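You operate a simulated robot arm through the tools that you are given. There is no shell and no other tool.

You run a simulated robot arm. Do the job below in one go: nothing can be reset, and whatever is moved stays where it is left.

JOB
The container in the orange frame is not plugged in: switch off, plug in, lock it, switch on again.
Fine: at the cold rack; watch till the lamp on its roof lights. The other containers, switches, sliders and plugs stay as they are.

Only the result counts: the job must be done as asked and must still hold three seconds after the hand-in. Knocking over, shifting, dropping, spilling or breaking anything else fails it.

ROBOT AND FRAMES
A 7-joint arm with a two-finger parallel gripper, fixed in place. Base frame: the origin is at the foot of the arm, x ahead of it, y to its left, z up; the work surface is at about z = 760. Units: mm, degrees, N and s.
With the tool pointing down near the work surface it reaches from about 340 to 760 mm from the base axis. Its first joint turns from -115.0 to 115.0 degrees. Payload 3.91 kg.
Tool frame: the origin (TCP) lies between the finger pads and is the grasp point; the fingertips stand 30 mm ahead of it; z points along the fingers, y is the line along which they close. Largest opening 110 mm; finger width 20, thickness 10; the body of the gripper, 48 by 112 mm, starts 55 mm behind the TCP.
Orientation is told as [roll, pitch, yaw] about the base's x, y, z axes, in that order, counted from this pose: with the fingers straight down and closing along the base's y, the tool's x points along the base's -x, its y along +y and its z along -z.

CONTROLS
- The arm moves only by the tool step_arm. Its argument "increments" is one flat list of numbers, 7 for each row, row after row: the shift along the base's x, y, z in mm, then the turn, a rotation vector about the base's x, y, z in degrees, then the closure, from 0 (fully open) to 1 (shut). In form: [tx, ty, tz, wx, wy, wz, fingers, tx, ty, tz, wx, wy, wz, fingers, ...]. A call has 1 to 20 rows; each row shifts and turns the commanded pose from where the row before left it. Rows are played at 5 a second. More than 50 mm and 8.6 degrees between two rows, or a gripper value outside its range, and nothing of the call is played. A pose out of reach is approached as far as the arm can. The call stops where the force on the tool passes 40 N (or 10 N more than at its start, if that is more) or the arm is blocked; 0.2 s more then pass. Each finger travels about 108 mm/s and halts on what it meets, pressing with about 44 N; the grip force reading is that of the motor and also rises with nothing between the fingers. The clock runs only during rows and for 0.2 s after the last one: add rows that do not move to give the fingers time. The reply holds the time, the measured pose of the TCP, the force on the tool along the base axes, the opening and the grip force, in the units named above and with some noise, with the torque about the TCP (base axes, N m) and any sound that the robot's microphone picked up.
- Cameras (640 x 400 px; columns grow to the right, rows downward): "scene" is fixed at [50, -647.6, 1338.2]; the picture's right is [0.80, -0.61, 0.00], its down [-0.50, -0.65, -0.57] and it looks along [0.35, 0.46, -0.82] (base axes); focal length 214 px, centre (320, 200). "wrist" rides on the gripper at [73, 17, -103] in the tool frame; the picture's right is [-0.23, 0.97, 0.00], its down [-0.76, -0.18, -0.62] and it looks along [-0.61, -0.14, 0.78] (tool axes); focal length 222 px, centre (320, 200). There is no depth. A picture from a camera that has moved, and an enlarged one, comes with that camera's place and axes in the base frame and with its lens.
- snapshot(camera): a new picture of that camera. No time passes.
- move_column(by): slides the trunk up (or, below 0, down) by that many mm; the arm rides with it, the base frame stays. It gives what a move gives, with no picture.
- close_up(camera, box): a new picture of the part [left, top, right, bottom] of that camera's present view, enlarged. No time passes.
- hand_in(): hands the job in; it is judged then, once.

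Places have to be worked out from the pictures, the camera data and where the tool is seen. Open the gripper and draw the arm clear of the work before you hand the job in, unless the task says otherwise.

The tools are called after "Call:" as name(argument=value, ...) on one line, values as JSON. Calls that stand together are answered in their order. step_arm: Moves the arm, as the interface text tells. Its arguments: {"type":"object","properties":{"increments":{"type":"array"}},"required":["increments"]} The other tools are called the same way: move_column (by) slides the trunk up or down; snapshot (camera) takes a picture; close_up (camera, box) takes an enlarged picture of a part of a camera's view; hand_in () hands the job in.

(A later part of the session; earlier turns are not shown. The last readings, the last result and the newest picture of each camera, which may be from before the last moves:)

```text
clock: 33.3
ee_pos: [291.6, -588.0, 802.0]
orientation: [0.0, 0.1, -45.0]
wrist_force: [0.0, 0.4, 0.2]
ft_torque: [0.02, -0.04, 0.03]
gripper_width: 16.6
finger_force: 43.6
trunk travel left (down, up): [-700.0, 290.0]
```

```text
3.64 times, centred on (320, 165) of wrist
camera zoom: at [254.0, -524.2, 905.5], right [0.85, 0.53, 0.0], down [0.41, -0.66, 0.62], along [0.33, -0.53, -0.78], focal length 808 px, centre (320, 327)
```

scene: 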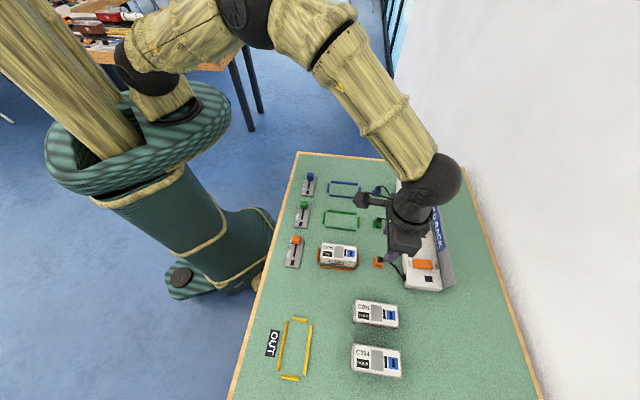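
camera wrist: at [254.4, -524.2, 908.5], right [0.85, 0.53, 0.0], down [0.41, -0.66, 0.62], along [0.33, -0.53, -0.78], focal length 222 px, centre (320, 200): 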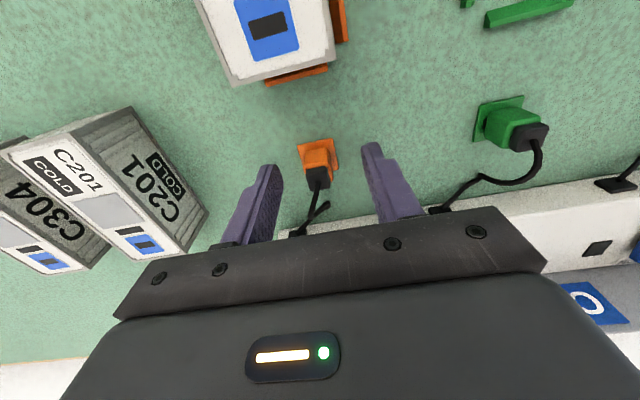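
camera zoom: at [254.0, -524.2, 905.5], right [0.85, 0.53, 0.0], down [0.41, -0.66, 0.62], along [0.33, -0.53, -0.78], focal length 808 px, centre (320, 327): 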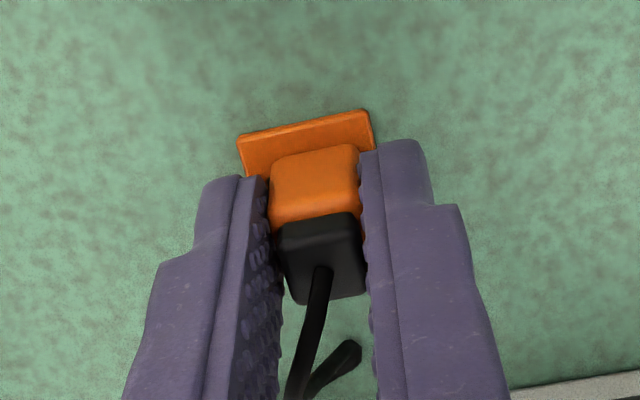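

Plug is held (16.6 mm wide). I lift it straight up slowly out of its park.

Call:
step_arm(increments=[0, 0, 4, 0, 0, 0, 1, 0, 0, 5, 0, 0, 0, 1, 0, 0, 6, 0, 0, 0, 1, 0, 0, 8, 0, 0, 0, 1, 0, 0, 10, 0, 0, 0, 1, 0, 0, 12, 0, 0, 0, 1, 0, 0, 15, 0, 0, 0, 1, 0, 0, 0, 0, 0, 0, 1])

Call:
close_up(camera="wrist", box=[240, 80, 400, 240])

Call:
close_up(camera="scene", box=[350, 215, 430, 285])

```text
clock: 35.1
ee_pos: [292.4, -588.5, 862.5]
orientation: [0.1, 0.1, -45.0]
wrist_force: [0.2, 0.6, 0.0]
ft_torque: [-0.02, 0.0, -0.02]
gripper_width: 0.1
finger_force: 37.2
trunk travel left (down, up): [-700.0, 290.0]
```

```text
2.50 times, centred on (320, 160) of wrist
camera zoom: at [253.8, -523.4, 966.2], right [0.85, 0.53, 0.0], down [0.41, -0.66, 0.62], along [0.33, -0.53, -0.78], focal length 555 px, centre (320, 300)
```

zoom: 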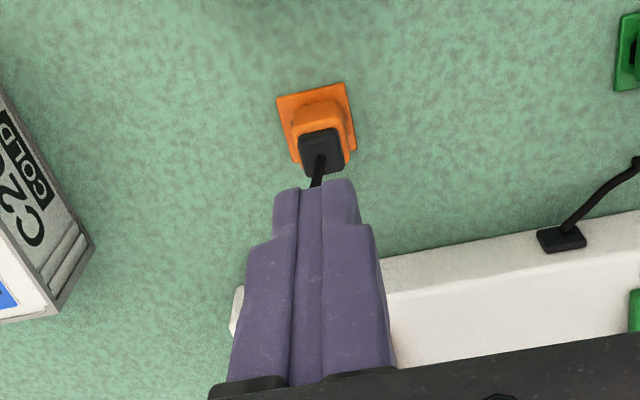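

```text
5.71 times, centred on (390, 250) of scene
camera zoom: at [50.0, -647.6, 1338.2], right [0.8, -0.61, 0.0], down [-0.5, -0.65, -0.57], along [0.35, 0.46, -0.82], focal length 1226 px, centre (-80, -86)
```

zoom: 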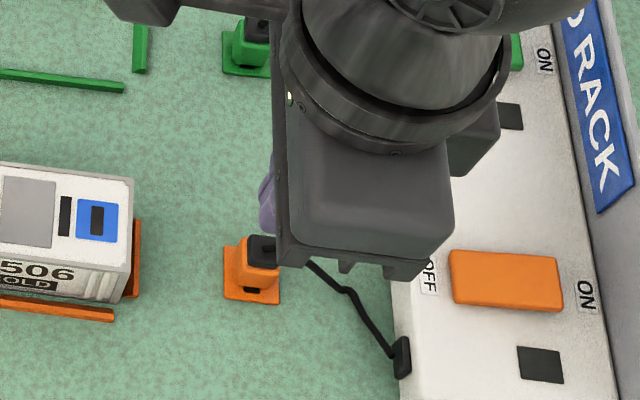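

The fingers slipped off and the plug stayed seated (gripper shut to 0). I reopen, go down again a bit deeper, and will pull in tiny steps while reading the force.

Call:
step_arm(increments=[0, 0, 0, 0, 0, 0, 0.6, 0, 0, 0, 0, 0, 0, 0.6, 0.3, 0.5, -25, 0, 0, 0, 0.6, 0.3, 0.5, -25, 0, 0, 0, 0.6, 0, 0, -9, 0, 0, 0, 0.6, 0, 0, -3, 0, 0, 0, 0.6, 0, 0, -2, 0, 0, 0, 0.6, 0, 0, 0, 0, 0, 0, 0.6])

Call:
close_up(camera="wrist", box=[250, 110, 390, 220])

Call:
close_up(camera="scene", box=[365, 245, 405, 275])

```text
clock: 36.9
ee_pos: [292.1, -586.3, 797.8]
orientation: [0.1, 0.0, -45.0]
wrist_force: [-0.1, -1.5, 1.0]
ft_torque: [0.01, 0.0, 0.03]
gripper_width: 44.1
finger_force: 0.1
trunk travel left (down, up): [-700.0, 290.0]
```

```text
3.64 times, centred on (320, 165) of wrist
camera zoom: at [253.9, -522.9, 901.7], right [0.85, 0.53, 0.0], down [0.41, -0.66, 0.62], along [0.33, -0.53, -0.78], focal length 808 px, centre (320, 327)
```

zoom: 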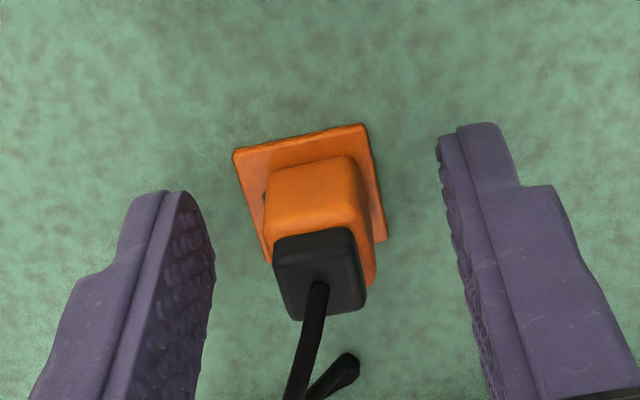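

```text
13.33 times, centred on (385, 260) of scene
camera zoom: at [50.0, -647.6, 1338.2], right [0.8, -0.61, 0.0], down [-0.5, -0.65, -0.57], along [0.35, 0.46, -0.82], focal length 2860 px, centre (-547, -600)
```

zoom: 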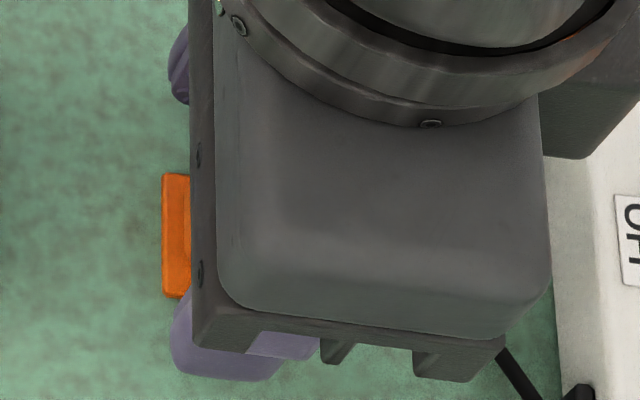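

Fingers are well placed around the body, tips at z≈768. I close and pull up just 3 mm, then read the force.

Call:
step_arm(increments=[0, 0, 0, 0, 0, 0, 0.8, 0, 0, 0, 0, 0, 0, 1, 0, 0, 0, 0, 0, 0, 1, 0, 0, 0, 0, 0, 0, 1, 0, 0, 0, 0, 0, 0, 1, 0, 0, 1.5, 0, 0, 0, 1, 0, 0, 1.5, 0, 0, 0, 1])

Call:
close_up(camera="wrist", box=[250, 110, 390, 220])

```text
clock: 38.5
ee_pos: [293.4, -585.0, 800.6]
orientation: [0.1, 0.1, -44.9]
wrist_force: [0.8, -0.6, -0.6]
ft_torque: [0.0, -0.04, -0.03]
gripper_width: 16.8
finger_force: 44.2
trunk travel left (down, up): [-700.0, 290.0]
```

```text
3.64 times, centred on (320, 165) of wrist
camera zoom: at [254.2, -522.3, 904.9], right [0.85, 0.53, 0.0], down [0.41, -0.66, 0.62], along [0.33, -0.53, -0.78], focal length 808 px, centre (320, 327)
```

zoom: 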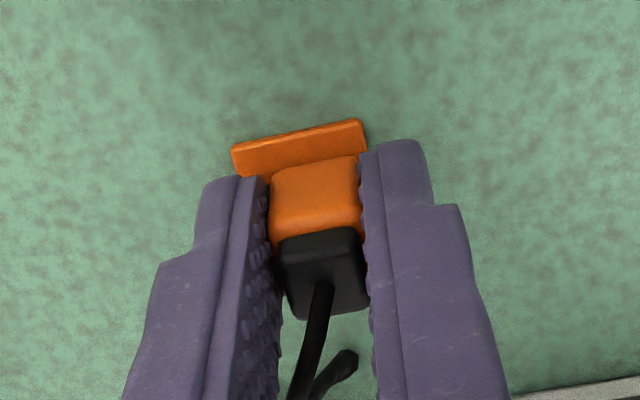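

The cap stayed fixed relative to the fingers while the plate shifted, so the plug is moving with the gripper. I keep pulling slowly.

Call:
step_arm(increments=[0, 0, 1, 0, 0, 0, 1, 0, 0, 1, 0, 0, 0, 1, 0, 0, 1, 0, 0, 0, 1, 0, 0, 1, 0, 0, 0, 1])

Call:
close_up(camera="wrist", box=[250, 110, 390, 220])

```text
clock: 39.5
ee_pos: [293.5, -586.3, 804.4]
orientation: [0.0, 0.1, -45.0]
wrist_force: [-0.1, 0.0, 0.1]
ft_torque: [-0.01, 0.03, -0.02]
gripper_width: 16.8
finger_force: 43.8
trunk travel left (down, up): [-700.0, 290.0]
```

```text
3.64 times, centred on (320, 165) of wrist
camera zoom: at [254.3, -522.6, 908.5], right [0.85, 0.53, 0.0], down [0.41, -0.66, 0.62], along [0.33, -0.53, -0.78], focal length 808 px, centre (320, 327)
```

zoom: 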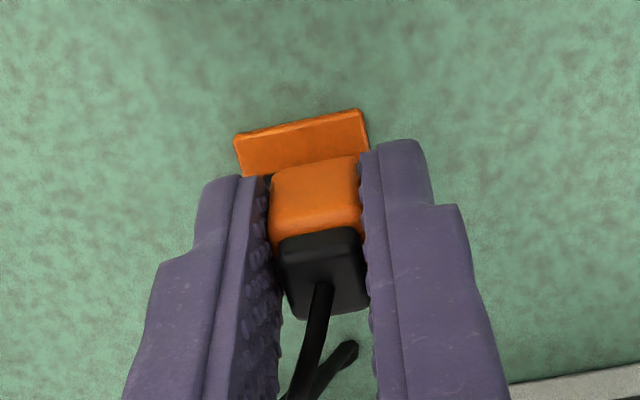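

The plug moves out together with the fingers and without noticeable force. I continue lifting in 2 mm steps.

Call:
step_arm(increments=[0, 0, 1.5, 0, 0, 0, 1, 0, 0, 1.5, 0, 0, 0, 1, 0, 0, 2, 0, 0, 0, 1, 0, 0, 2, 0, 0, 0, 1, 0, 0, 2, 0, 0, 0, 1, 0, 0, 2, 0, 0, 0, 1, 0, 0, 2, 0, 0, 0, 1])

Call:
close_up(camera="wrist", box=[250, 110, 390, 220])

Call:
close_up(camera="scene", box=[350, 225, 430, 285])

```text
clock: 41.1
ee_pos: [291.8, -585.8, 816.5]
orientation: [-0.1, 0.0, -45.0]
wrist_force: [0.2, 0.4, -0.9]
ft_torque: [0.01, 0.0, -0.03]
gripper_width: 16.5
finger_force: 43.7
trunk travel left (down, up): [-700.0, 290.0]
```

```text
3.64 times, centred on (320, 165) of wrist
camera zoom: at [253.9, -522.6, 921.6], right [0.85, 0.53, 0.0], down [0.41, -0.66, 0.62], along [0.33, -0.53, -0.78], focal length 808 px, centre (320, 327)
```

zoom: 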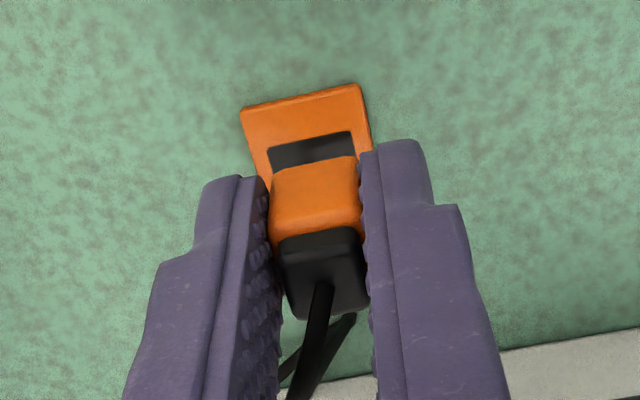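

```text
6.67 times, centred on (390, 255) of scene
camera zoom: at [50.0, -647.6, 1338.2], right [0.8, -0.61, 0.0], down [-0.5, -0.65, -0.57], along [0.35, 0.46, -0.82], focal length 1430 px, centre (-147, -167)
```

zoom: 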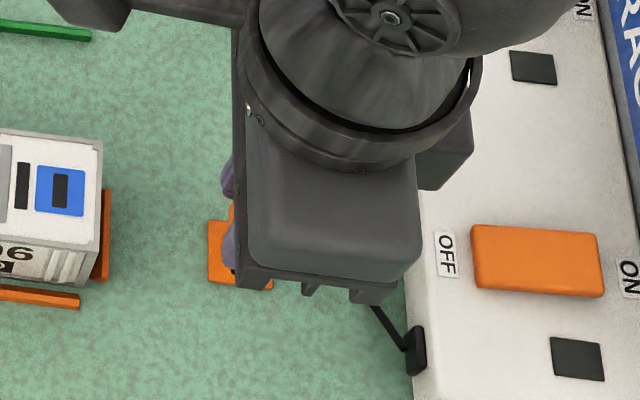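

The plug is out of its park (the slot in the plate is visible, long side along the container's short axis, same as the roof slot). I lift slowly at 3 mm per row to clear the roof.

Call:
step_arm(increments=[0, 0, 2, 0, 0, 0, 1, 0, 0, 3, 0, 0, 0, 1, 0, 0, 3, 0, 0, 0, 1, 0, 0, 3, 0, 0, 0, 1, 0, 0, 3, 0, 0, 0, 1, 0, 0, 3, 0, 0, 0, 1, 0, 0, 3, 0, 0, 0, 1, 0, 0, 3, 0, 0, 0, 1, 0, 0, 3, 0, 0, 0, 1, 0, 0, 3, 0, 0, 0, 1, 0, 0, 3, 0, 0, 0, 1, 0, 0, 3, 0, 0, 0, 1, 0, 0, 3, 0, 0, 0, 1, 0, 0, 3, 0, 0, 0, 1, 0, 0, 3, 0, 0, 0, 1, 0, 0, 3, 0, 0, 0, 1, 0, 0, 3, 0, 0, 0, 1, 0, 0, 3, 0, 0, 0, 1, 0, 0, 3, 0, 0, 0, 1, 0, 0, 2, 0, 0, 0, 1])

Call:
snapshot(camera="wrist")

Call:
close_up(camera="scene", box=[340, 195, 440, 275])

```text
clock: 45.3
ee_pos: [294.4, -585.4, 875.6]
orientation: [0.0, 0.2, -45.0]
wrist_force: [-0.4, 0.2, 0.0]
ft_torque: [0.02, -0.03, 0.04]
gripper_width: 16.6
finger_force: 44.1
trunk travel left (down, up): [-700.0, 290.0]
```

```text
taken
camera wrist: at [254.5, -522.7, 979.9], right [0.85, 0.53, 0.0], down [0.41, -0.66, 0.62], along [0.33, -0.53, -0.78], focal length 222 px, centre (320, 200)
```

wrist: 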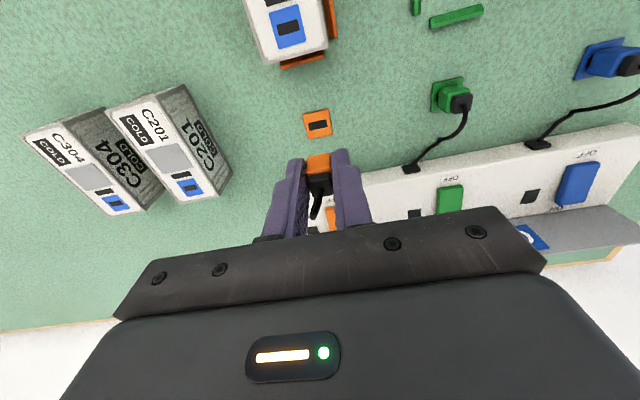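

```text
5.00 times, centred on (390, 235) of scene
camera zoom: at [50.0, -647.6, 1338.2], right [0.8, -0.61, 0.0], down [-0.5, -0.65, -0.57], along [0.35, 0.46, -0.82], focal length 1072 px, centre (-30, 25)
```

zoom: 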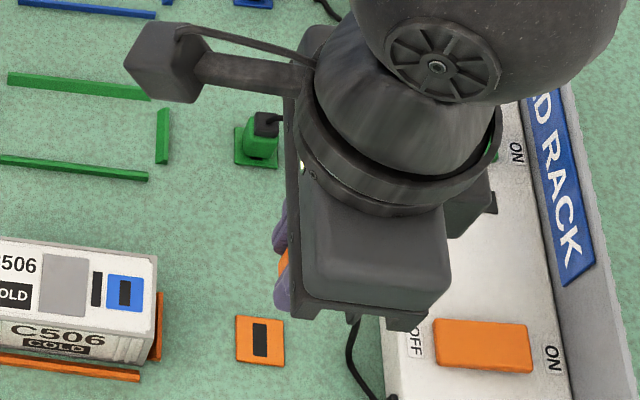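

The plug is firmly in hand and the park slot is in clear view. I enlarge both slots (park and roof socket) in both cameras to work out the exact shift between them.

Call:
close_up(camera="scene", box=[340, 240, 400, 280])

Call:
close_up(camera="wrist", box=[290, 95, 350, 145])

Call:
close_up(camera="wrist", box=[235, 0, 345, 75])

Call:
close_up(camera="wrist", box=[270, 130, 380, 240])

```text
10.00 times, centred on (370, 260) of scene
camera zoom: at [50.0, -647.6, 1338.2], right [0.8, -0.61, 0.0], down [-0.5, -0.65, -0.57], along [0.35, 0.46, -0.82], focal length 2145 px, centre (-180, -400)
```

zoom: 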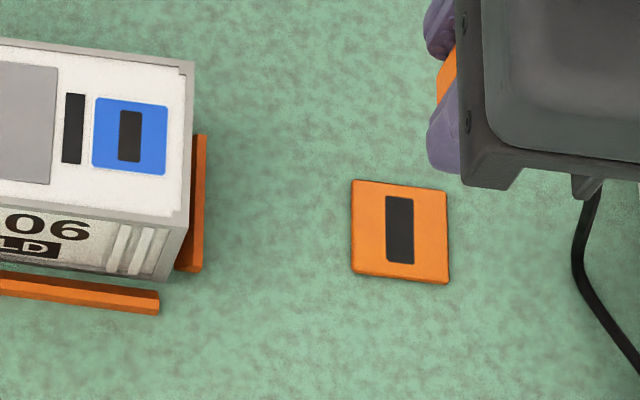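

```text
8.00 times, centred on (320, 120) of wrist
camera zoom: at [254.5, -522.7, 979.9], right [0.85, 0.53, 0.0], down [0.41, -0.66, 0.62], along [0.33, -0.53, -0.78], focal length 1777 px, centre (320, 840)
```

zoom: 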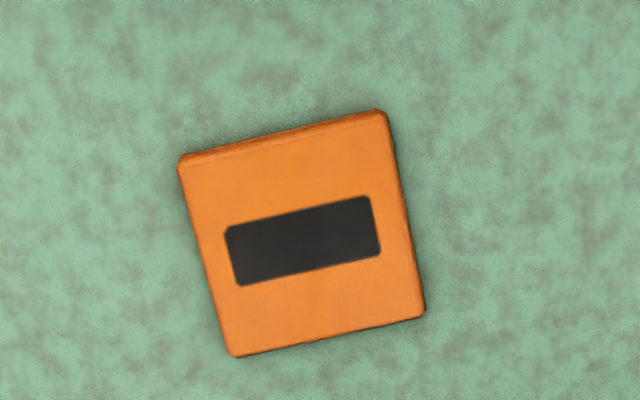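

```text
5.33 times, centred on (290, 38) of wrist
camera zoom: at [254.5, -522.7, 979.9], right [0.85, 0.53, 0.0], down [0.41, -0.66, 0.62], along [0.33, -0.53, -0.78], focal length 1185 px, centre (480, 1067)
```

zoom: 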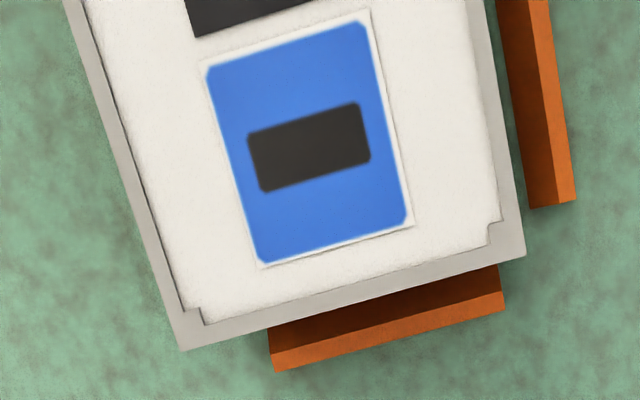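

```text
3.64 times, centred on (325, 185) of wrist
camera zoom: at [254.5, -522.7, 979.9], right [0.85, 0.53, 0.0], down [0.41, -0.66, 0.62], along [0.33, -0.53, -0.78], focal length 808 px, centre (302, 254)
```

zoom: 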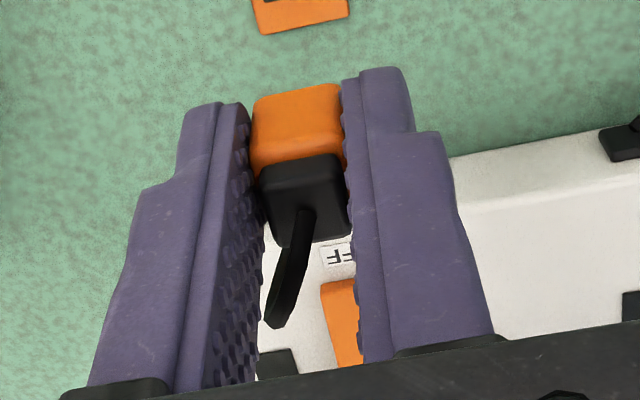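

Both cameras agree: the socket lies (-54.8, +54.9) mm from the park slot, same orientation, roof at z≈808. I carry the plug over there slowly at the present height.

Call:
step_arm(increments=[-3, 3, 0, 0, 0, 0, 1, -4, 4, 0, 0, 0, 0, 1, -4.3, 4.3, 0, 0, 0, 0, 1, -4.3, 4.3, 0, 0, 0, 0, 1, -4.3, 4.3, 0, 0, 0, 0, 1, -4.3, 4.3, 0, 0, 0, 0, 1, -4.3, 4.3, 0, 0, 0, 0, 1, -4.3, 4.3, 0, 0, 0, 0, 1, -4.3, 4.3, 0, 0, 0, 0, 1, -4.3, 4.3, 0, 0, 0, 0, 1, -4.3, 4.3, 0, 0, 0, 0, 1, -4.1, 4.2, 0, 0, 0, 0, 1, -3, 3, 0, 0, 0, 0, 1, -2, 2, 0, 0, 0, 0, 1, 0, 0, 0, 0, 0, 0, 1])

Call:
close_up(camera="wrist", box=[250, 110, 390, 240])

Call:
close_up(camera="scene", box=[310, 190, 430, 290])

```text
clock: 48.5
ee_pos: [239.1, -531.4, 876.3]
orientation: [0.0, 0.0, -45.0]
wrist_force: [-0.2, 0.0, -0.3]
ft_torque: [-0.02, 0.04, -0.02]
gripper_width: 16.7
finger_force: 43.4
trunk travel left (down, up): [-700.0, 290.0]
```

```text
3.08 times, centred on (320, 175) of wrist
camera zoom: at [199.2, -467.8, 980.2], right [0.85, 0.53, 0.0], down [0.41, -0.66, 0.62], along [0.33, -0.53, -0.78], focal length 684 px, centre (320, 277)
```

zoom: 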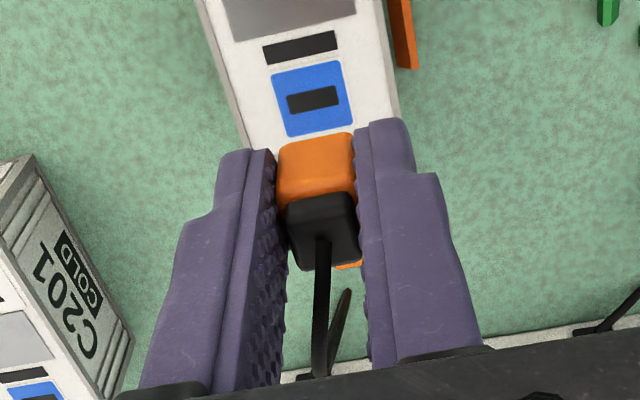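

```text
4.00 times, centred on (370, 240) of scene
camera zoom: at [50.0, -647.6, 1338.2], right [0.8, -0.61, 0.0], down [-0.5, -0.65, -0.57], along [0.35, 0.46, -0.82], focal length 858 px, centre (120, 40)
```

zoom: 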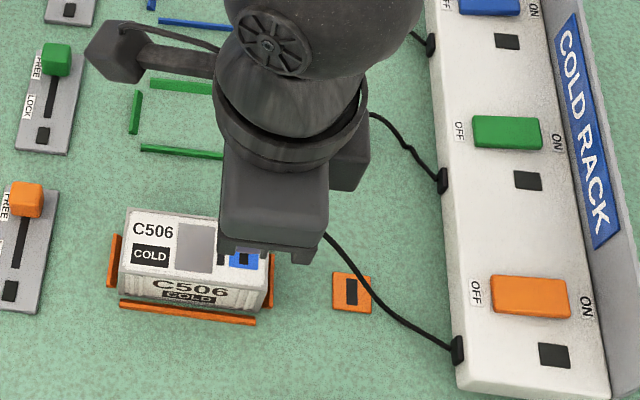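

Residual misalignment by both cameras is under about 0.5 mm. I descend slowly; contact is expected near TCP z≈838.

Call:
step_arm(increments=[0, 0, -2, 0, 0, 0, 1, 0, 0, -3, 0, 0, 0, 1, 0, 0, -3, 0, 0, 0, 1, 0, 0, -3, 0, 0, 0, 1, 0, 0, -3, 0, 0, 0, 1, 0, 0, -3, 0, 0, 0, 1, 0, 0, -3, 0, 0, 0, 1, 0, 0, -3, 0, 0, 0, 1, 0, 0, -2, 0, 0, 0, 1, 0, 0, -2, 0, 0, 0, 1, 0, 0, 0, 0, 0, 0, 1])

Call:
close_up(camera="wrist", box=[250, 110, 390, 240])

Call:
close_up(camera="scene", box=[320, 210, 400, 270])

```text
clock: 50.9
ee_pos: [237.3, -531.7, 848.7]
orientation: [0.0, 0.0, -45.0]
wrist_force: [0.4, 0.1, -0.5]
ft_torque: [0.0, -0.01, -0.01]
gripper_width: 16.7
finger_force: 44.5
trunk travel left (down, up): [-700.0, 290.0]
```

```text
3.08 times, centred on (320, 175) of wrist
camera zoom: at [198.8, -468.8, 952.5], right [0.85, 0.53, 0.0], down [0.41, -0.66, 0.62], along [0.33, -0.53, -0.78], focal length 684 px, centre (320, 277)
```

zoom: 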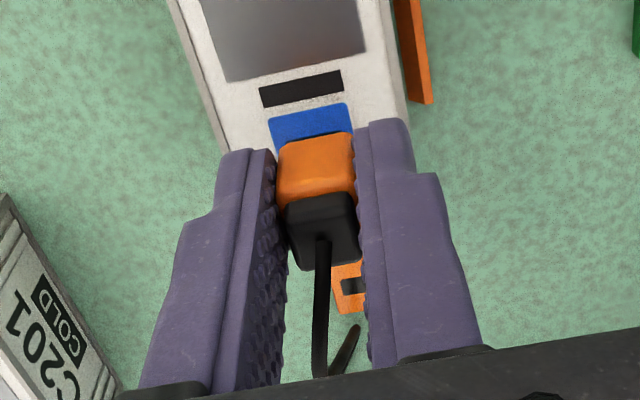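

```text
6.67 times, centred on (360, 240) of scene
camera zoom: at [50.0, -647.6, 1338.2], right [0.8, -0.61, 0.0], down [-0.5, -0.65, -0.57], along [0.35, 0.46, -0.82], focal length 1430 px, centre (53, -67)
```

zoom: 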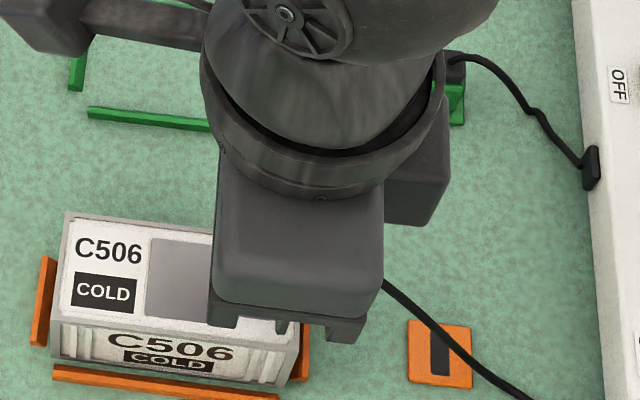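

Before touching down I check the lateral alignment with a stronger enlargement of the plug's lower edge and the blue socket.

Call:
close_up(camera="wrist", box=[285, 125, 355, 185])

Call:
close_up(camera="scene", box=[330, 235, 370, 265])

```text
6.67 times, centred on (320, 155) of wrist
camera zoom: at [198.8, -468.8, 952.5], right [0.85, 0.53, 0.0], down [0.41, -0.66, 0.62], along [0.33, -0.53, -0.78], focal length 1481 px, centre (320, 500)
```

zoom: 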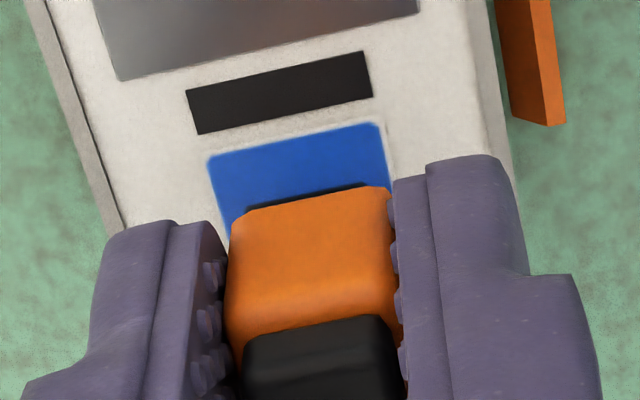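

```text
13.33 times, centred on (350, 250) of scene
camera zoom: at [50.0, -647.6, 1338.2], right [0.8, -0.61, 0.0], down [-0.5, -0.65, -0.57], along [0.35, 0.46, -0.82], focal length 2860 px, centre (-80, -467)
```

zoom: 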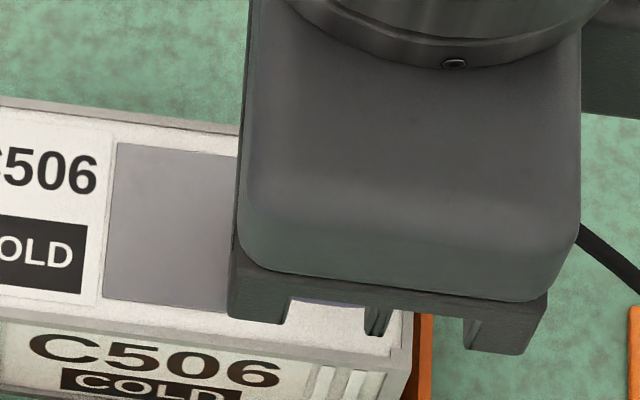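

In the tool frame the socket centre line is about 1.4 mm to the side of the held plug (toward the slider-lock direction), so I correct by (-1.2,-0.8) and descend 6 mm, then recheck.

Call:
step_arm(increments=[-1.2, -0.8, 0, 0, 0, 0, 1, 0, 0, -2, 0, 0, 0, 1, 0, 0, -2, 0, 0, 0, 1, 0, 0, -2, 0, 0, 0, 1, 0, 0, 0, 0, 0, 0, 1])

Call:
close_up(camera="wrist", box=[285, 125, 355, 185])

```text
clock: 52.1
ee_pos: [237.2, -532.4, 843.2]
orientation: [0.1, 0.1, -45.0]
wrist_force: [0.2, 0.2, -0.7]
ft_torque: [-0.03, -0.01, 0.0]
gripper_width: 16.5
finger_force: 44.1
trunk travel left (down, up): [-700.0, 290.0]
```

```text
6.67 times, centred on (320, 155) of wrist
camera zoom: at [198.2, -469.7, 946.8], right [0.85, 0.53, 0.0], down [0.41, -0.66, 0.62], along [0.33, -0.53, -0.78], focal length 1481 px, centre (320, 500)
```

zoom: 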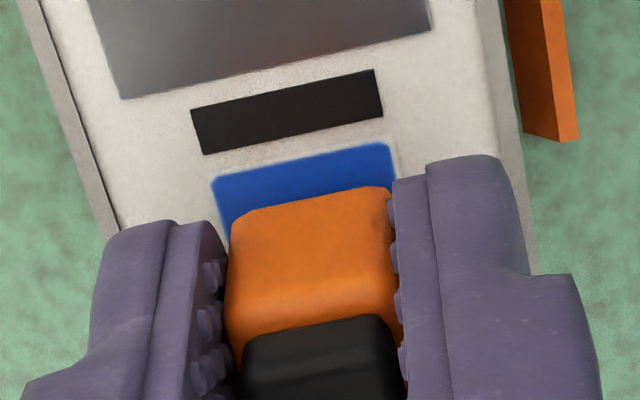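

Residual is now about 0.4 mm; I trim (-0.6, 0) and go down in 1 mm steps to seat the plug.

Call:
step_arm(increments=[-0.6, 0, 0, 0, 0, 0, 1, 0, 0, -1, 0, 0, 0, 1, 0, 0, -1, 0, 0, 0, 1, 0, 0, -1, 0, 0, 0, 1, 0, 0, -1, 0, 0, 0, 1, 0, 0, 0, 0, 0, 0, 1])

Call:
close_up(camera="wrist", box=[285, 125, 355, 185])

```text
clock: 53.5
ee_pos: [236.0, -532.5, 839.2]
orientation: [-0.1, -0.1, -45.0]
wrist_force: [-0.2, 0.9, 10.1]
ft_torque: [0.03, -0.01, 0.02]
gripper_width: 16.8
finger_force: 43.8
trunk travel left (down, up): [-700.0, 290.0]
```

```text
6.67 times, centred on (320, 155) of wrist
camera zoom: at [197.0, -468.9, 943.4], right [0.85, 0.53, 0.0], down [0.41, -0.66, 0.62], along [0.33, -0.53, -0.78], focal length 1481 px, centre (320, 500)
```

zoom: 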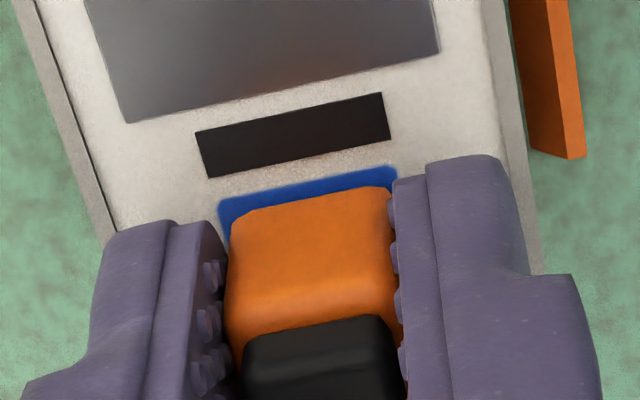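

Contact at z≈839 with 10 N. I press further in half-millimetre steps, listening for a click.

Call:
step_arm(increments=[0, 0, -0.6, 0, 0, 0, 1, 0, 0, -0.6, 0, 0, 0, 1, 0, 0, -0.6, 0, 0, 0, 1, 0, 0, 0, 0, 0, 0, 1])

Call:
close_up(camera="wrist", box=[285, 125, 355, 185])

```text
clock: 54.5
ee_pos: [235.9, -532.7, 838.4]
orientation: [-0.1, -0.2, -45.0]
wrist_force: [-0.4, -0.3, 28.8]
ft_torque: [-0.08, -0.02, 0.0]
gripper_width: 16.9
finger_force: 44.0
trunk travel left (down, up): [-700.0, 290.0]
```

```text
6.67 times, centred on (320, 155) of wrist
camera zoom: at [197.0, -468.5, 942.9], right [0.85, 0.53, 0.0], down [0.41, -0.66, 0.63], along [0.33, -0.53, -0.78], focal length 1481 px, centre (320, 500)
```

zoom: 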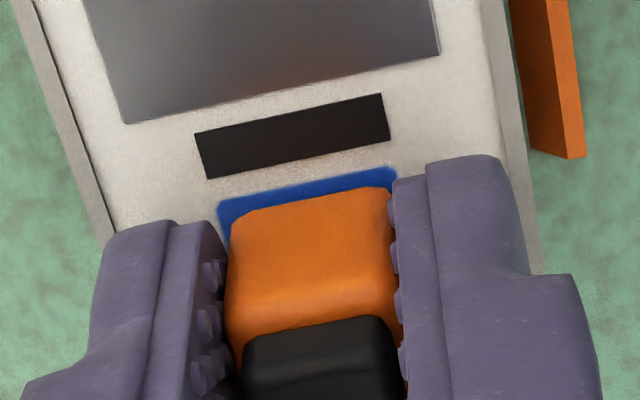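

The plug is seated firmly on the socket (stiff 29 N, centred on the blue square). I relieve the pressure slightly and open the fingers gently.

Call:
step_arm(increments=[0, 0, 0.8, 0, 0, 0, 1, 0, 0, 0.4, 0, 0, 0, 1, 0, 0, 0, 0, 0, 0, 0.82, 0, 0, 0, 0, 0, 0, 0.75, 0, 0, 0, 0, 0, 0, 0.65, 0, 0, 0, 0, 0, 0, 0.65])

Call:
close_up(camera="wrist", box=[260, 105, 380, 205])

Call:
close_up(camera="scene", box=[320, 210, 420, 280])

```text
clock: 55.9
ee_pos: [237.4, -533.4, 838.4]
orientation: [0.0, 0.1, -44.9]
wrist_force: [0.0, 0.1, 0.3]
ft_torque: [0.01, -0.02, -0.01]
gripper_width: 38.5
finger_force: 0.1
trunk travel left (down, up): [-700.0, 290.0]
```

```text
4.00 times, centred on (320, 155) of wrist
camera zoom: at [198.1, -468.7, 941.6], right [0.85, 0.53, 0.0], down [0.41, -0.66, 0.62], along [0.33, -0.53, -0.78], focal length 888 px, centre (320, 380)
```

zoom: 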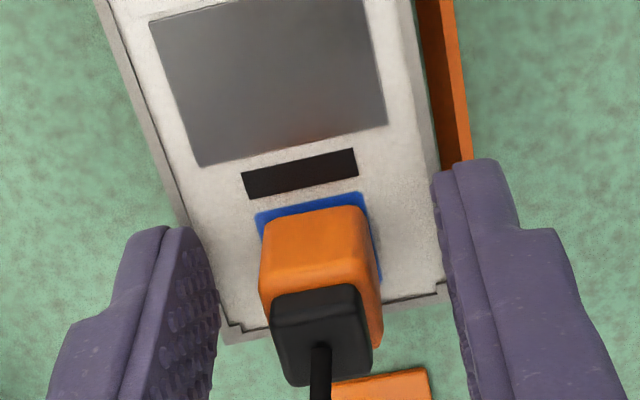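

```text
5.71 times, centred on (370, 245) of scene
camera zoom: at [50.0, -647.6, 1338.2], right [0.8, -0.61, 0.0], down [-0.5, -0.65, -0.57], along [0.35, 0.46, -0.82], focal length 1226 px, centre (34, -57)
```

zoom: 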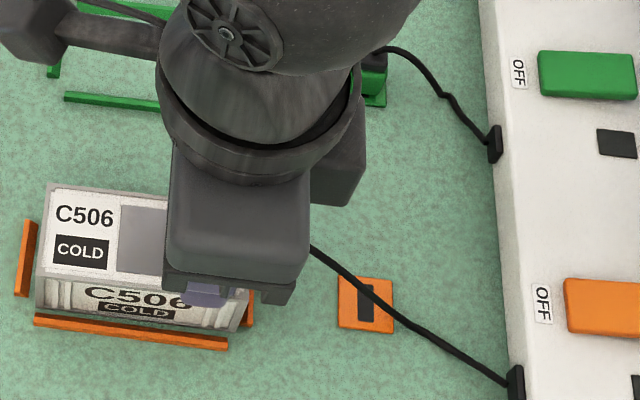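

The plug stands in the socket on its own. I rise straight up, clear of it, and look.

Call:
step_arm(increments=[0, 0, 6, 0, 0, 0, 0.6, 0, 0, 10, 0, 0, 0, 0.6, 0, 0, 15, 0, 0, 0, 0.6, 0, 0, 20, 0, 0, 0, 0.6, 0, 0, 25, 0, 0, 0, 0.6, 0, 0, 0, 0, 0, 0, 0.6])

Call:
snapshot(camera="wrist")

Call:
snapshot(camera="scene")

Call:
close_up(camera="scene", box=[310, 215, 430, 295])

```text
clock: 57.3
ee_pos: [236.0, -531.7, 914.7]
orientation: [0.0, 0.0, -44.9]
wrist_force: [-0.6, -0.2, 0.2]
ft_torque: [-0.01, -0.01, 0.02]
gripper_width: 44.0
finger_force: 0.2
trunk travel left (down, up): [-700.0, 290.0]
```

```text
taken
camera wrist: at [198.0, -468.6, 1019.0], right [0.85, 0.53, 0.0], down [0.41, -0.66, 0.62], along [0.33, -0.53, -0.78], focal length 222 px, centre (320, 200)
```

wrist: 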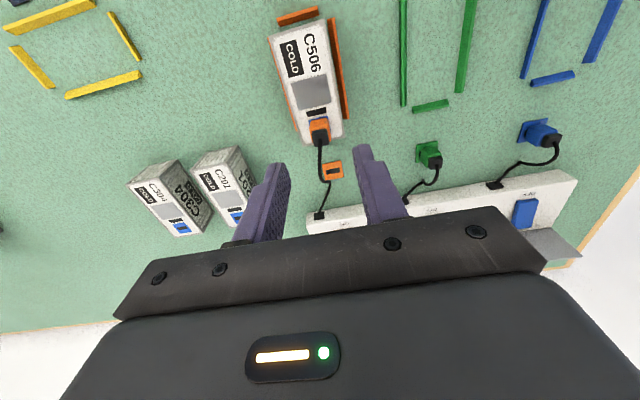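

```text
taken
```

scene: 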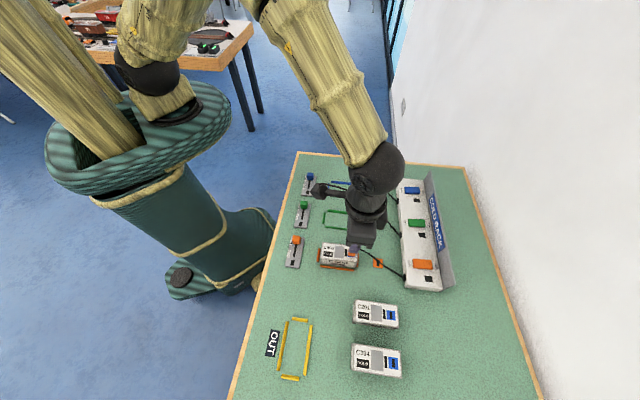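

```text
5.00 times, centred on (370, 255) of scene
camera zoom: at [50.0, -647.6, 1338.2], right [0.8, -0.61, 0.0], down [-0.5, -0.65, -0.57], along [0.35, 0.46, -0.82], focal length 1072 px, centre (70, -75)
```

zoom: 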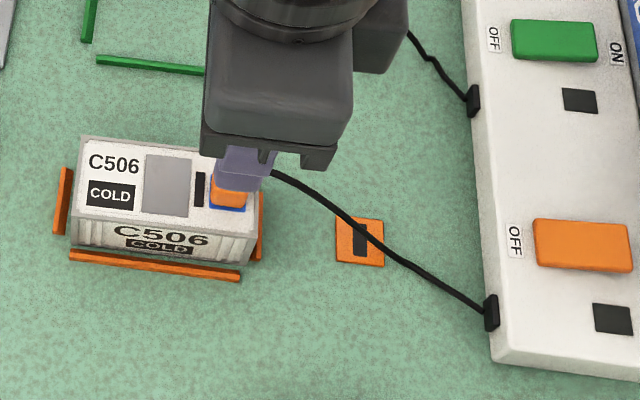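

The plug is in. Next the lock slider: its knob is at about (150,-406), LOCK end of the slot about 40 mm away along (-0.7,-0.7). I move above it at the present height.

Call:
step_arm(increments=[-11, 16, 0, 0, 0, 0, 0.6, -11, 16, 0, 0, 0, 0, 0.6, -11, 16, 0, 0, 0, 0, 0.6, -11, 16, 0, 0, 0, 0, 0.6, -11, 16, 0, 0, 0, 0, 0.6, -11, 16, 0, 0, 0, 0, 0.6, -11, 16, 0, 0, 0, 0, 0.6, -9, 14, 0, 0, 0, 0, 0.6, 0, 0, 0, 0, 0, 0, 0.6])

Call:
snapshot(camera="wrist")

Call:
snapshot(camera="scene")

Call:
close_up(camera="scene", box=[310, 215, 430, 295])

```text
clock: 59.3
ee_pos: [152.1, -406.1, 912.2]
orientation: [0.0, -0.1, -45.1]
wrist_force: [-1.0, 0.1, 0.2]
ft_torque: [0.02, 0.0, 0.01]
gripper_width: 44.1
finger_force: 0.1
trunk travel left (down, up): [-700.0, 290.0]
```

```text
taken
camera wrist: at [112.4, -343.1, 1018.0], right [0.85, 0.53, 0.0], down [0.41, -0.66, 0.62], along [0.33, -0.53, -0.78], focal length 222 px, centre (320, 200)
```

wrist: 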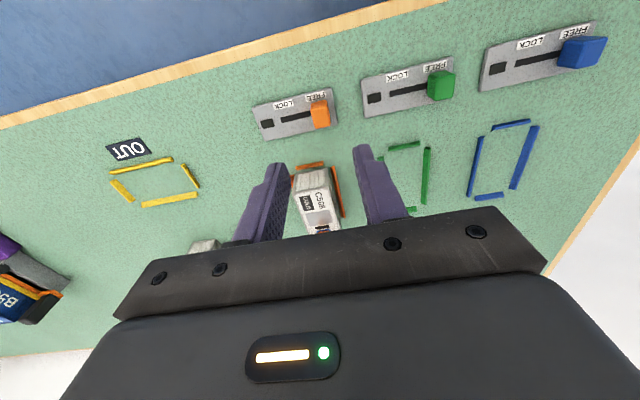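

```text
taken
```

scene: 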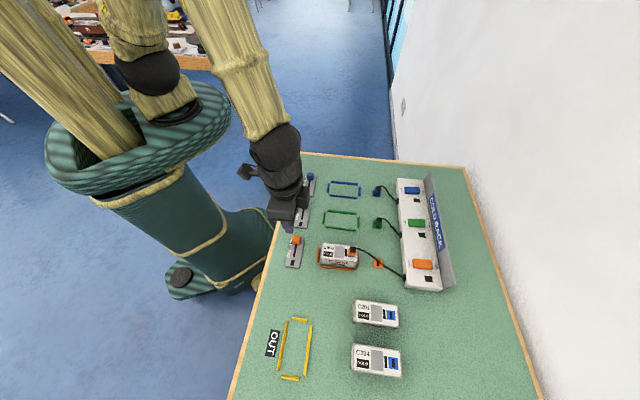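

```text
5.00 times, centred on (370, 255) of scene
camera zoom: at [50.0, -647.6, 1338.2], right [0.8, -0.61, 0.0], down [-0.5, -0.65, -0.57], along [0.35, 0.46, -0.82], focal length 1072 px, centre (70, -75)
```

zoom: 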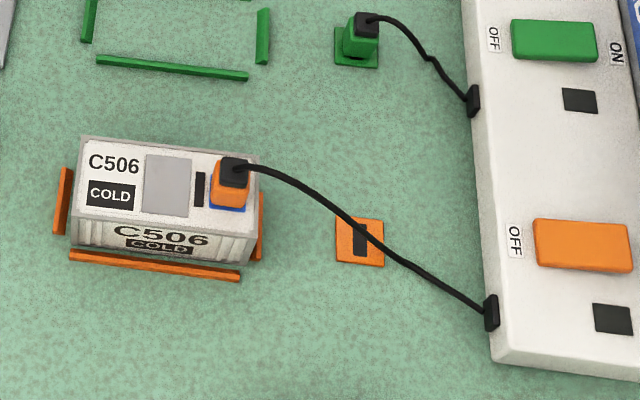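

The plug sits upright in the roof socket. Now a closer look at the orange slider from both cameras.

Call:
close_up(camera="wrist", box=[245, 75, 345, 145])

Call:
close_up(camera="scene", box=[270, 220, 330, 275])

```text
5.71 times, centred on (295, 110) of wrist
camera zoom: at [112.4, -343.1, 1018.0], right [0.85, 0.53, 0.0], down [0.41, -0.66, 0.62], along [0.33, -0.53, -0.78], focal length 1269 px, centre (463, 714)
```

zoom: 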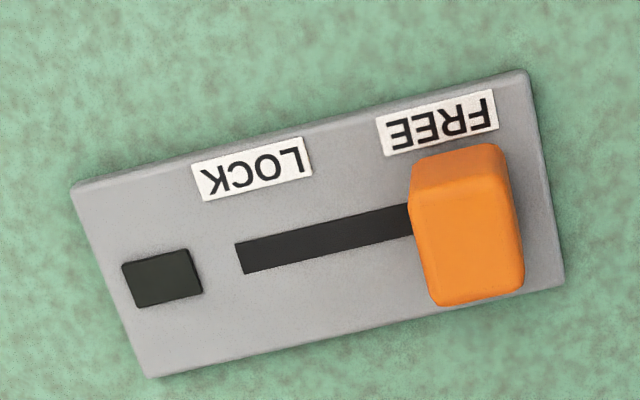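

```text
7.27 times, centred on (300, 248) of scene
camera zoom: at [50.0, -647.6, 1338.2], right [0.8, -0.61, 0.0], down [-0.5, -0.65, -0.57], along [0.35, 0.46, -0.82], focal length 1560 px, centre (466, -146)
```

zoom: 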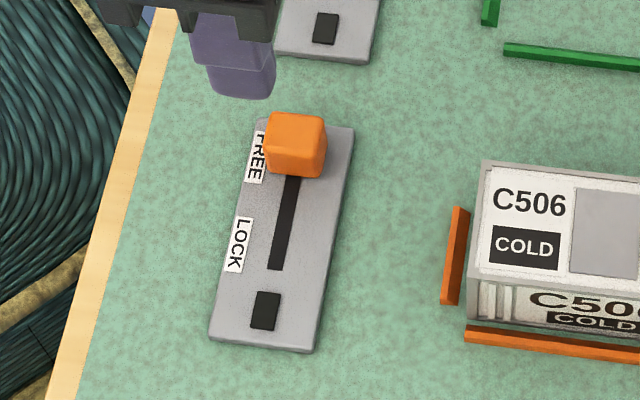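

Knob top is at about (152.6,-405.9,787), plate at about z 768. I descend with one finger on each side of it along the sliding direction.

Call:
step_arm(increments=[0.4, 0.3, -25, 0, 0, 0, 0.6, 0, 0, -25, 0, 0, 0, 0.6, 0, 0, -25, 0, 0, 0, 0.6, 0, 0, -18, 0, 0, 0, 0.6, 0, 0, -12, 0, 0, 0, 0.6, 0, 0, -4, 0, 0, 0, 0.6, 0, 0, 0, 0, 0, 0, 0.6])

Call:
close_up(camera="wrist", box=[240, 105, 400, 215])

Call:
close_up(camera="scene", box=[250, 200, 330, 275])

```text
clock: 60.9
ee_pos: [150.8, -407.6, 805.5]
orientation: [0.0, 0.1, -45.0]
wrist_force: [-0.5, -0.1, 0.1]
ft_torque: [-0.02, 0.01, 0.0]
gripper_width: 43.8
finger_force: 0.1
trunk travel left (down, up): [-700.0, 290.0]
```

```text
3.64 times, centred on (320, 160) of wrist
camera zoom: at [112.1, -342.8, 909.9], right [0.85, 0.53, 0.0], down [0.41, -0.66, 0.62], along [0.33, -0.53, -0.78], focal length 808 px, centre (320, 346)
```

zoom: 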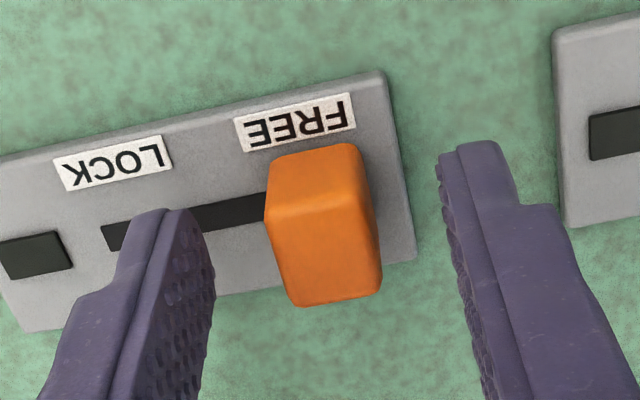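

```text
5.33 times, centred on (290, 238) of scene
camera zoom: at [50.0, -647.6, 1338.2], right [0.8, -0.61, 0.0], down [-0.5, -0.65, -0.57], along [0.35, 0.46, -0.82], focal length 1144 px, centre (480, 0)
```

zoom: 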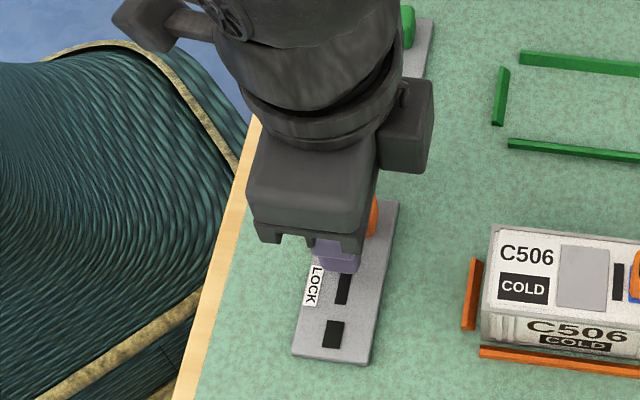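

The knob is between the fingers. I lower 2 mm and close on it.

Call:
step_arm(increments=[0, 0, -2, 0, 0, 0, 0.7, 0, 0, 0, 0, 0, 0, 0.8, 0, 0, 0, 0, 0, 0, 0.9, 0, 0, 0, 0, 0, 0, 0.9])

Call:
close_up(camera="wrist", box=[240, 105, 400, 215])

```text
clock: 61.9
ee_pos: [150.6, -405.1, 803.9]
orientation: [0.0, 0.0, -45.0]
wrist_force: [-0.5, 0.1, -0.4]
ft_torque: [-0.04, -0.04, 0.03]
gripper_width: 16.7
finger_force: 45.0
trunk travel left (down, up): [-700.0, 290.0]
```

```text
3.64 times, centred on (320, 160) of wrist
camera zoom: at [112.2, -342.5, 908.0], right [0.85, 0.53, 0.0], down [0.41, -0.66, 0.62], along [0.33, -0.53, -0.78], focal length 808 px, centre (320, 346)
```

zoom: 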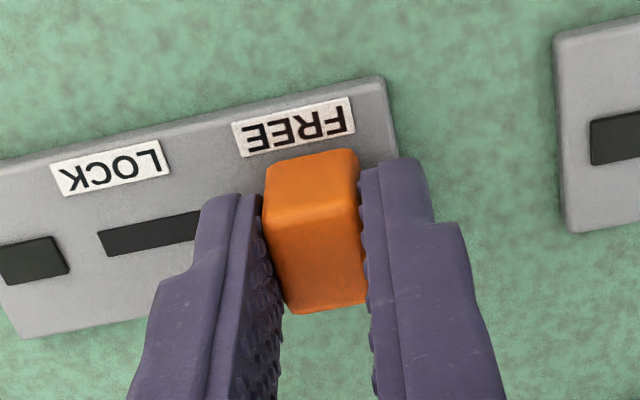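

Knob gripped. I slide it toward LOCK in 3 mm steps.

Call:
step_arm(increments=[-1.4, -1.4, 0, 0, 0, 0, 0.9, -2.1, -2.1, 0, 0, 0, 0, 0.9, -2.1, -2.1, 0, 0, 0, 0, 0.9, -2.1, -2.1, 0, 0, 0, 0, 0.9, -2.1, -2.1, 0, 0, 0, 0, 0.9, -2.1, -2.1, 0, 0, 0, 0, 0.9, -2.1, -2.1, 0, 0, 0, 0, 0.9, -2.1, -2.1, 0, 0, 0, 0, 0.9, -2.1, -2.1, 0, 0, 0, 0, 0.9, -2.1, -2.1, 0, 0, 0, 0, 0.9, 0, 0, 0, 0, 0, 0, 0.9])

Call:
close_up(camera="wrist", box=[240, 105, 400, 215])

Call:
close_up(camera="scene", box=[250, 210, 370, 290])

```text
clock: 64.3
ee_pos: [131.5, -425.9, 803.4]
orientation: [0.0, 0.0, -45.0]
wrist_force: [2.9, -2.6, 19.9]
ft_torque: [-0.19, -0.2, 0.0]
gripper_width: 16.9
finger_force: 45.2
trunk travel left (down, up): [-700.0, 290.0]
```

```text
3.64 times, centred on (320, 160) of wrist
camera zoom: at [91.6, -362.8, 907.8], right [0.85, 0.53, 0.0], down [0.41, -0.66, 0.62], along [0.33, -0.53, -0.78], focal length 808 px, centre (320, 346)
```

zoom: 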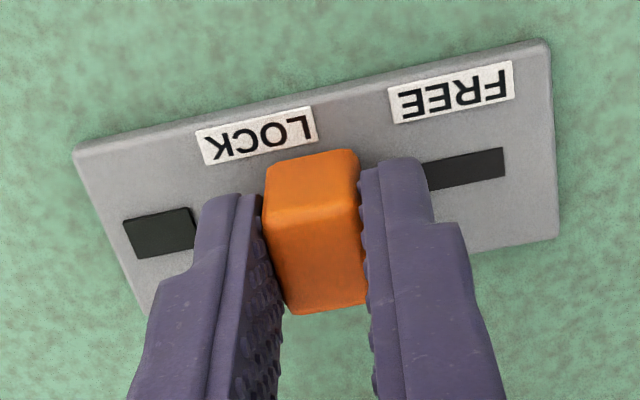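

```text
5.00 times, centred on (310, 250) of scene
camera zoom: at [50.0, -647.6, 1338.2], right [0.8, -0.61, 0.0], down [-0.5, -0.65, -0.57], along [0.35, 0.46, -0.82], focal length 1072 px, centre (370, -50)
```

zoom: 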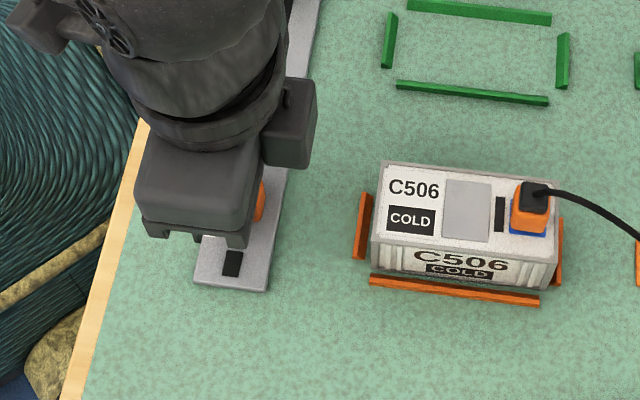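

About 28 mm travelled, the knob is near LOCK; the tool presses down a bit (20 N), so I ease up slightly and continue to the end stop in small steps.

Call:
step_arm(increments=[0, 0, 0.7, 0, 0, 0, 0.9, -1.0, -1.0, 0, 0, 0, 0, 0.9, -1.0, -1.0, 0, 0, 0, 0, 0.9, -1.0, -1.0, 0, 0, 0, 0, 0.9])

Call:
close_up(camera="wrist", box=[240, 105, 400, 215])

```text
clock: 65.3
ee_pos: [128.8, -428.9, 804.1]
orientation: [-0.1, 0.2, -44.8]
wrist_force: [1.9, -2.4, 9.1]
ft_torque: [-0.23, -0.21, 0.02]
gripper_width: 16.7
finger_force: 45.3
trunk travel left (down, up): [-700.0, 290.0]
```

```text
3.64 times, centred on (320, 160) of wrist
camera zoom: at [89.0, -365.7, 907.9], right [0.85, 0.53, 0.0], down [0.41, -0.66, 0.62], along [0.33, -0.53, -0.78], focal length 808 px, centre (320, 346)
```

zoom: 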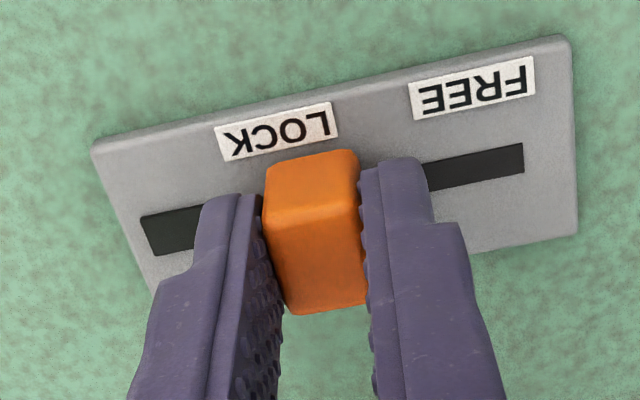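

No end stop felt yet. I continue in 1 mm steps.

Call:
step_arm(increments=[-0.8, -0.8, 0, 0, 0, 0, 0.9, -0.8, -0.8, 0, 0, 0, 0, 0.9, -0.8, -0.8, 0, 0, 0, 0, 0.9, -0.8, -0.8, 0, 0, 0, 0, 0.9, -0.8, -0.8, 0, 0, 0, 0, 0.9])

Call:
close_up(camera="wrist", box=[240, 105, 400, 215])

```text
clock: 66.5
ee_pos: [123.2, -433.0, 803.5]
orientation: [0.0, 0.1, -45.0]
wrist_force: [2.8, -1.3, 12.6]
ft_torque: [0.17, 0.11, 0.02]
gripper_width: 16.7
finger_force: 45.2
trunk travel left (down, up): [-700.0, 290.0]
```

```text
3.64 times, centred on (320, 160) of wrist
camera zoom: at [84.8, -369.7, 907.7], right [0.85, 0.53, 0.0], down [0.41, -0.66, 0.62], along [0.33, -0.53, -0.78], focal length 808 px, centre (320, 346)
```

zoom: 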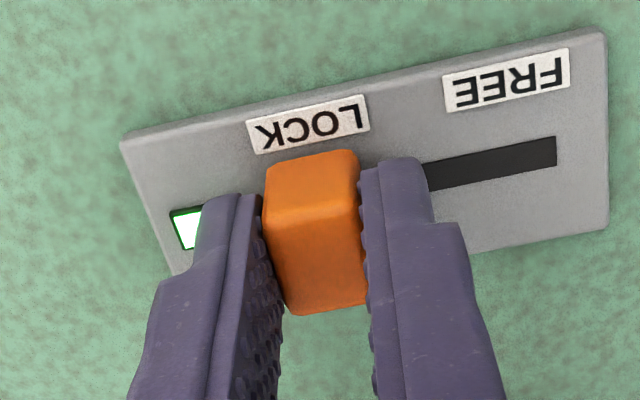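

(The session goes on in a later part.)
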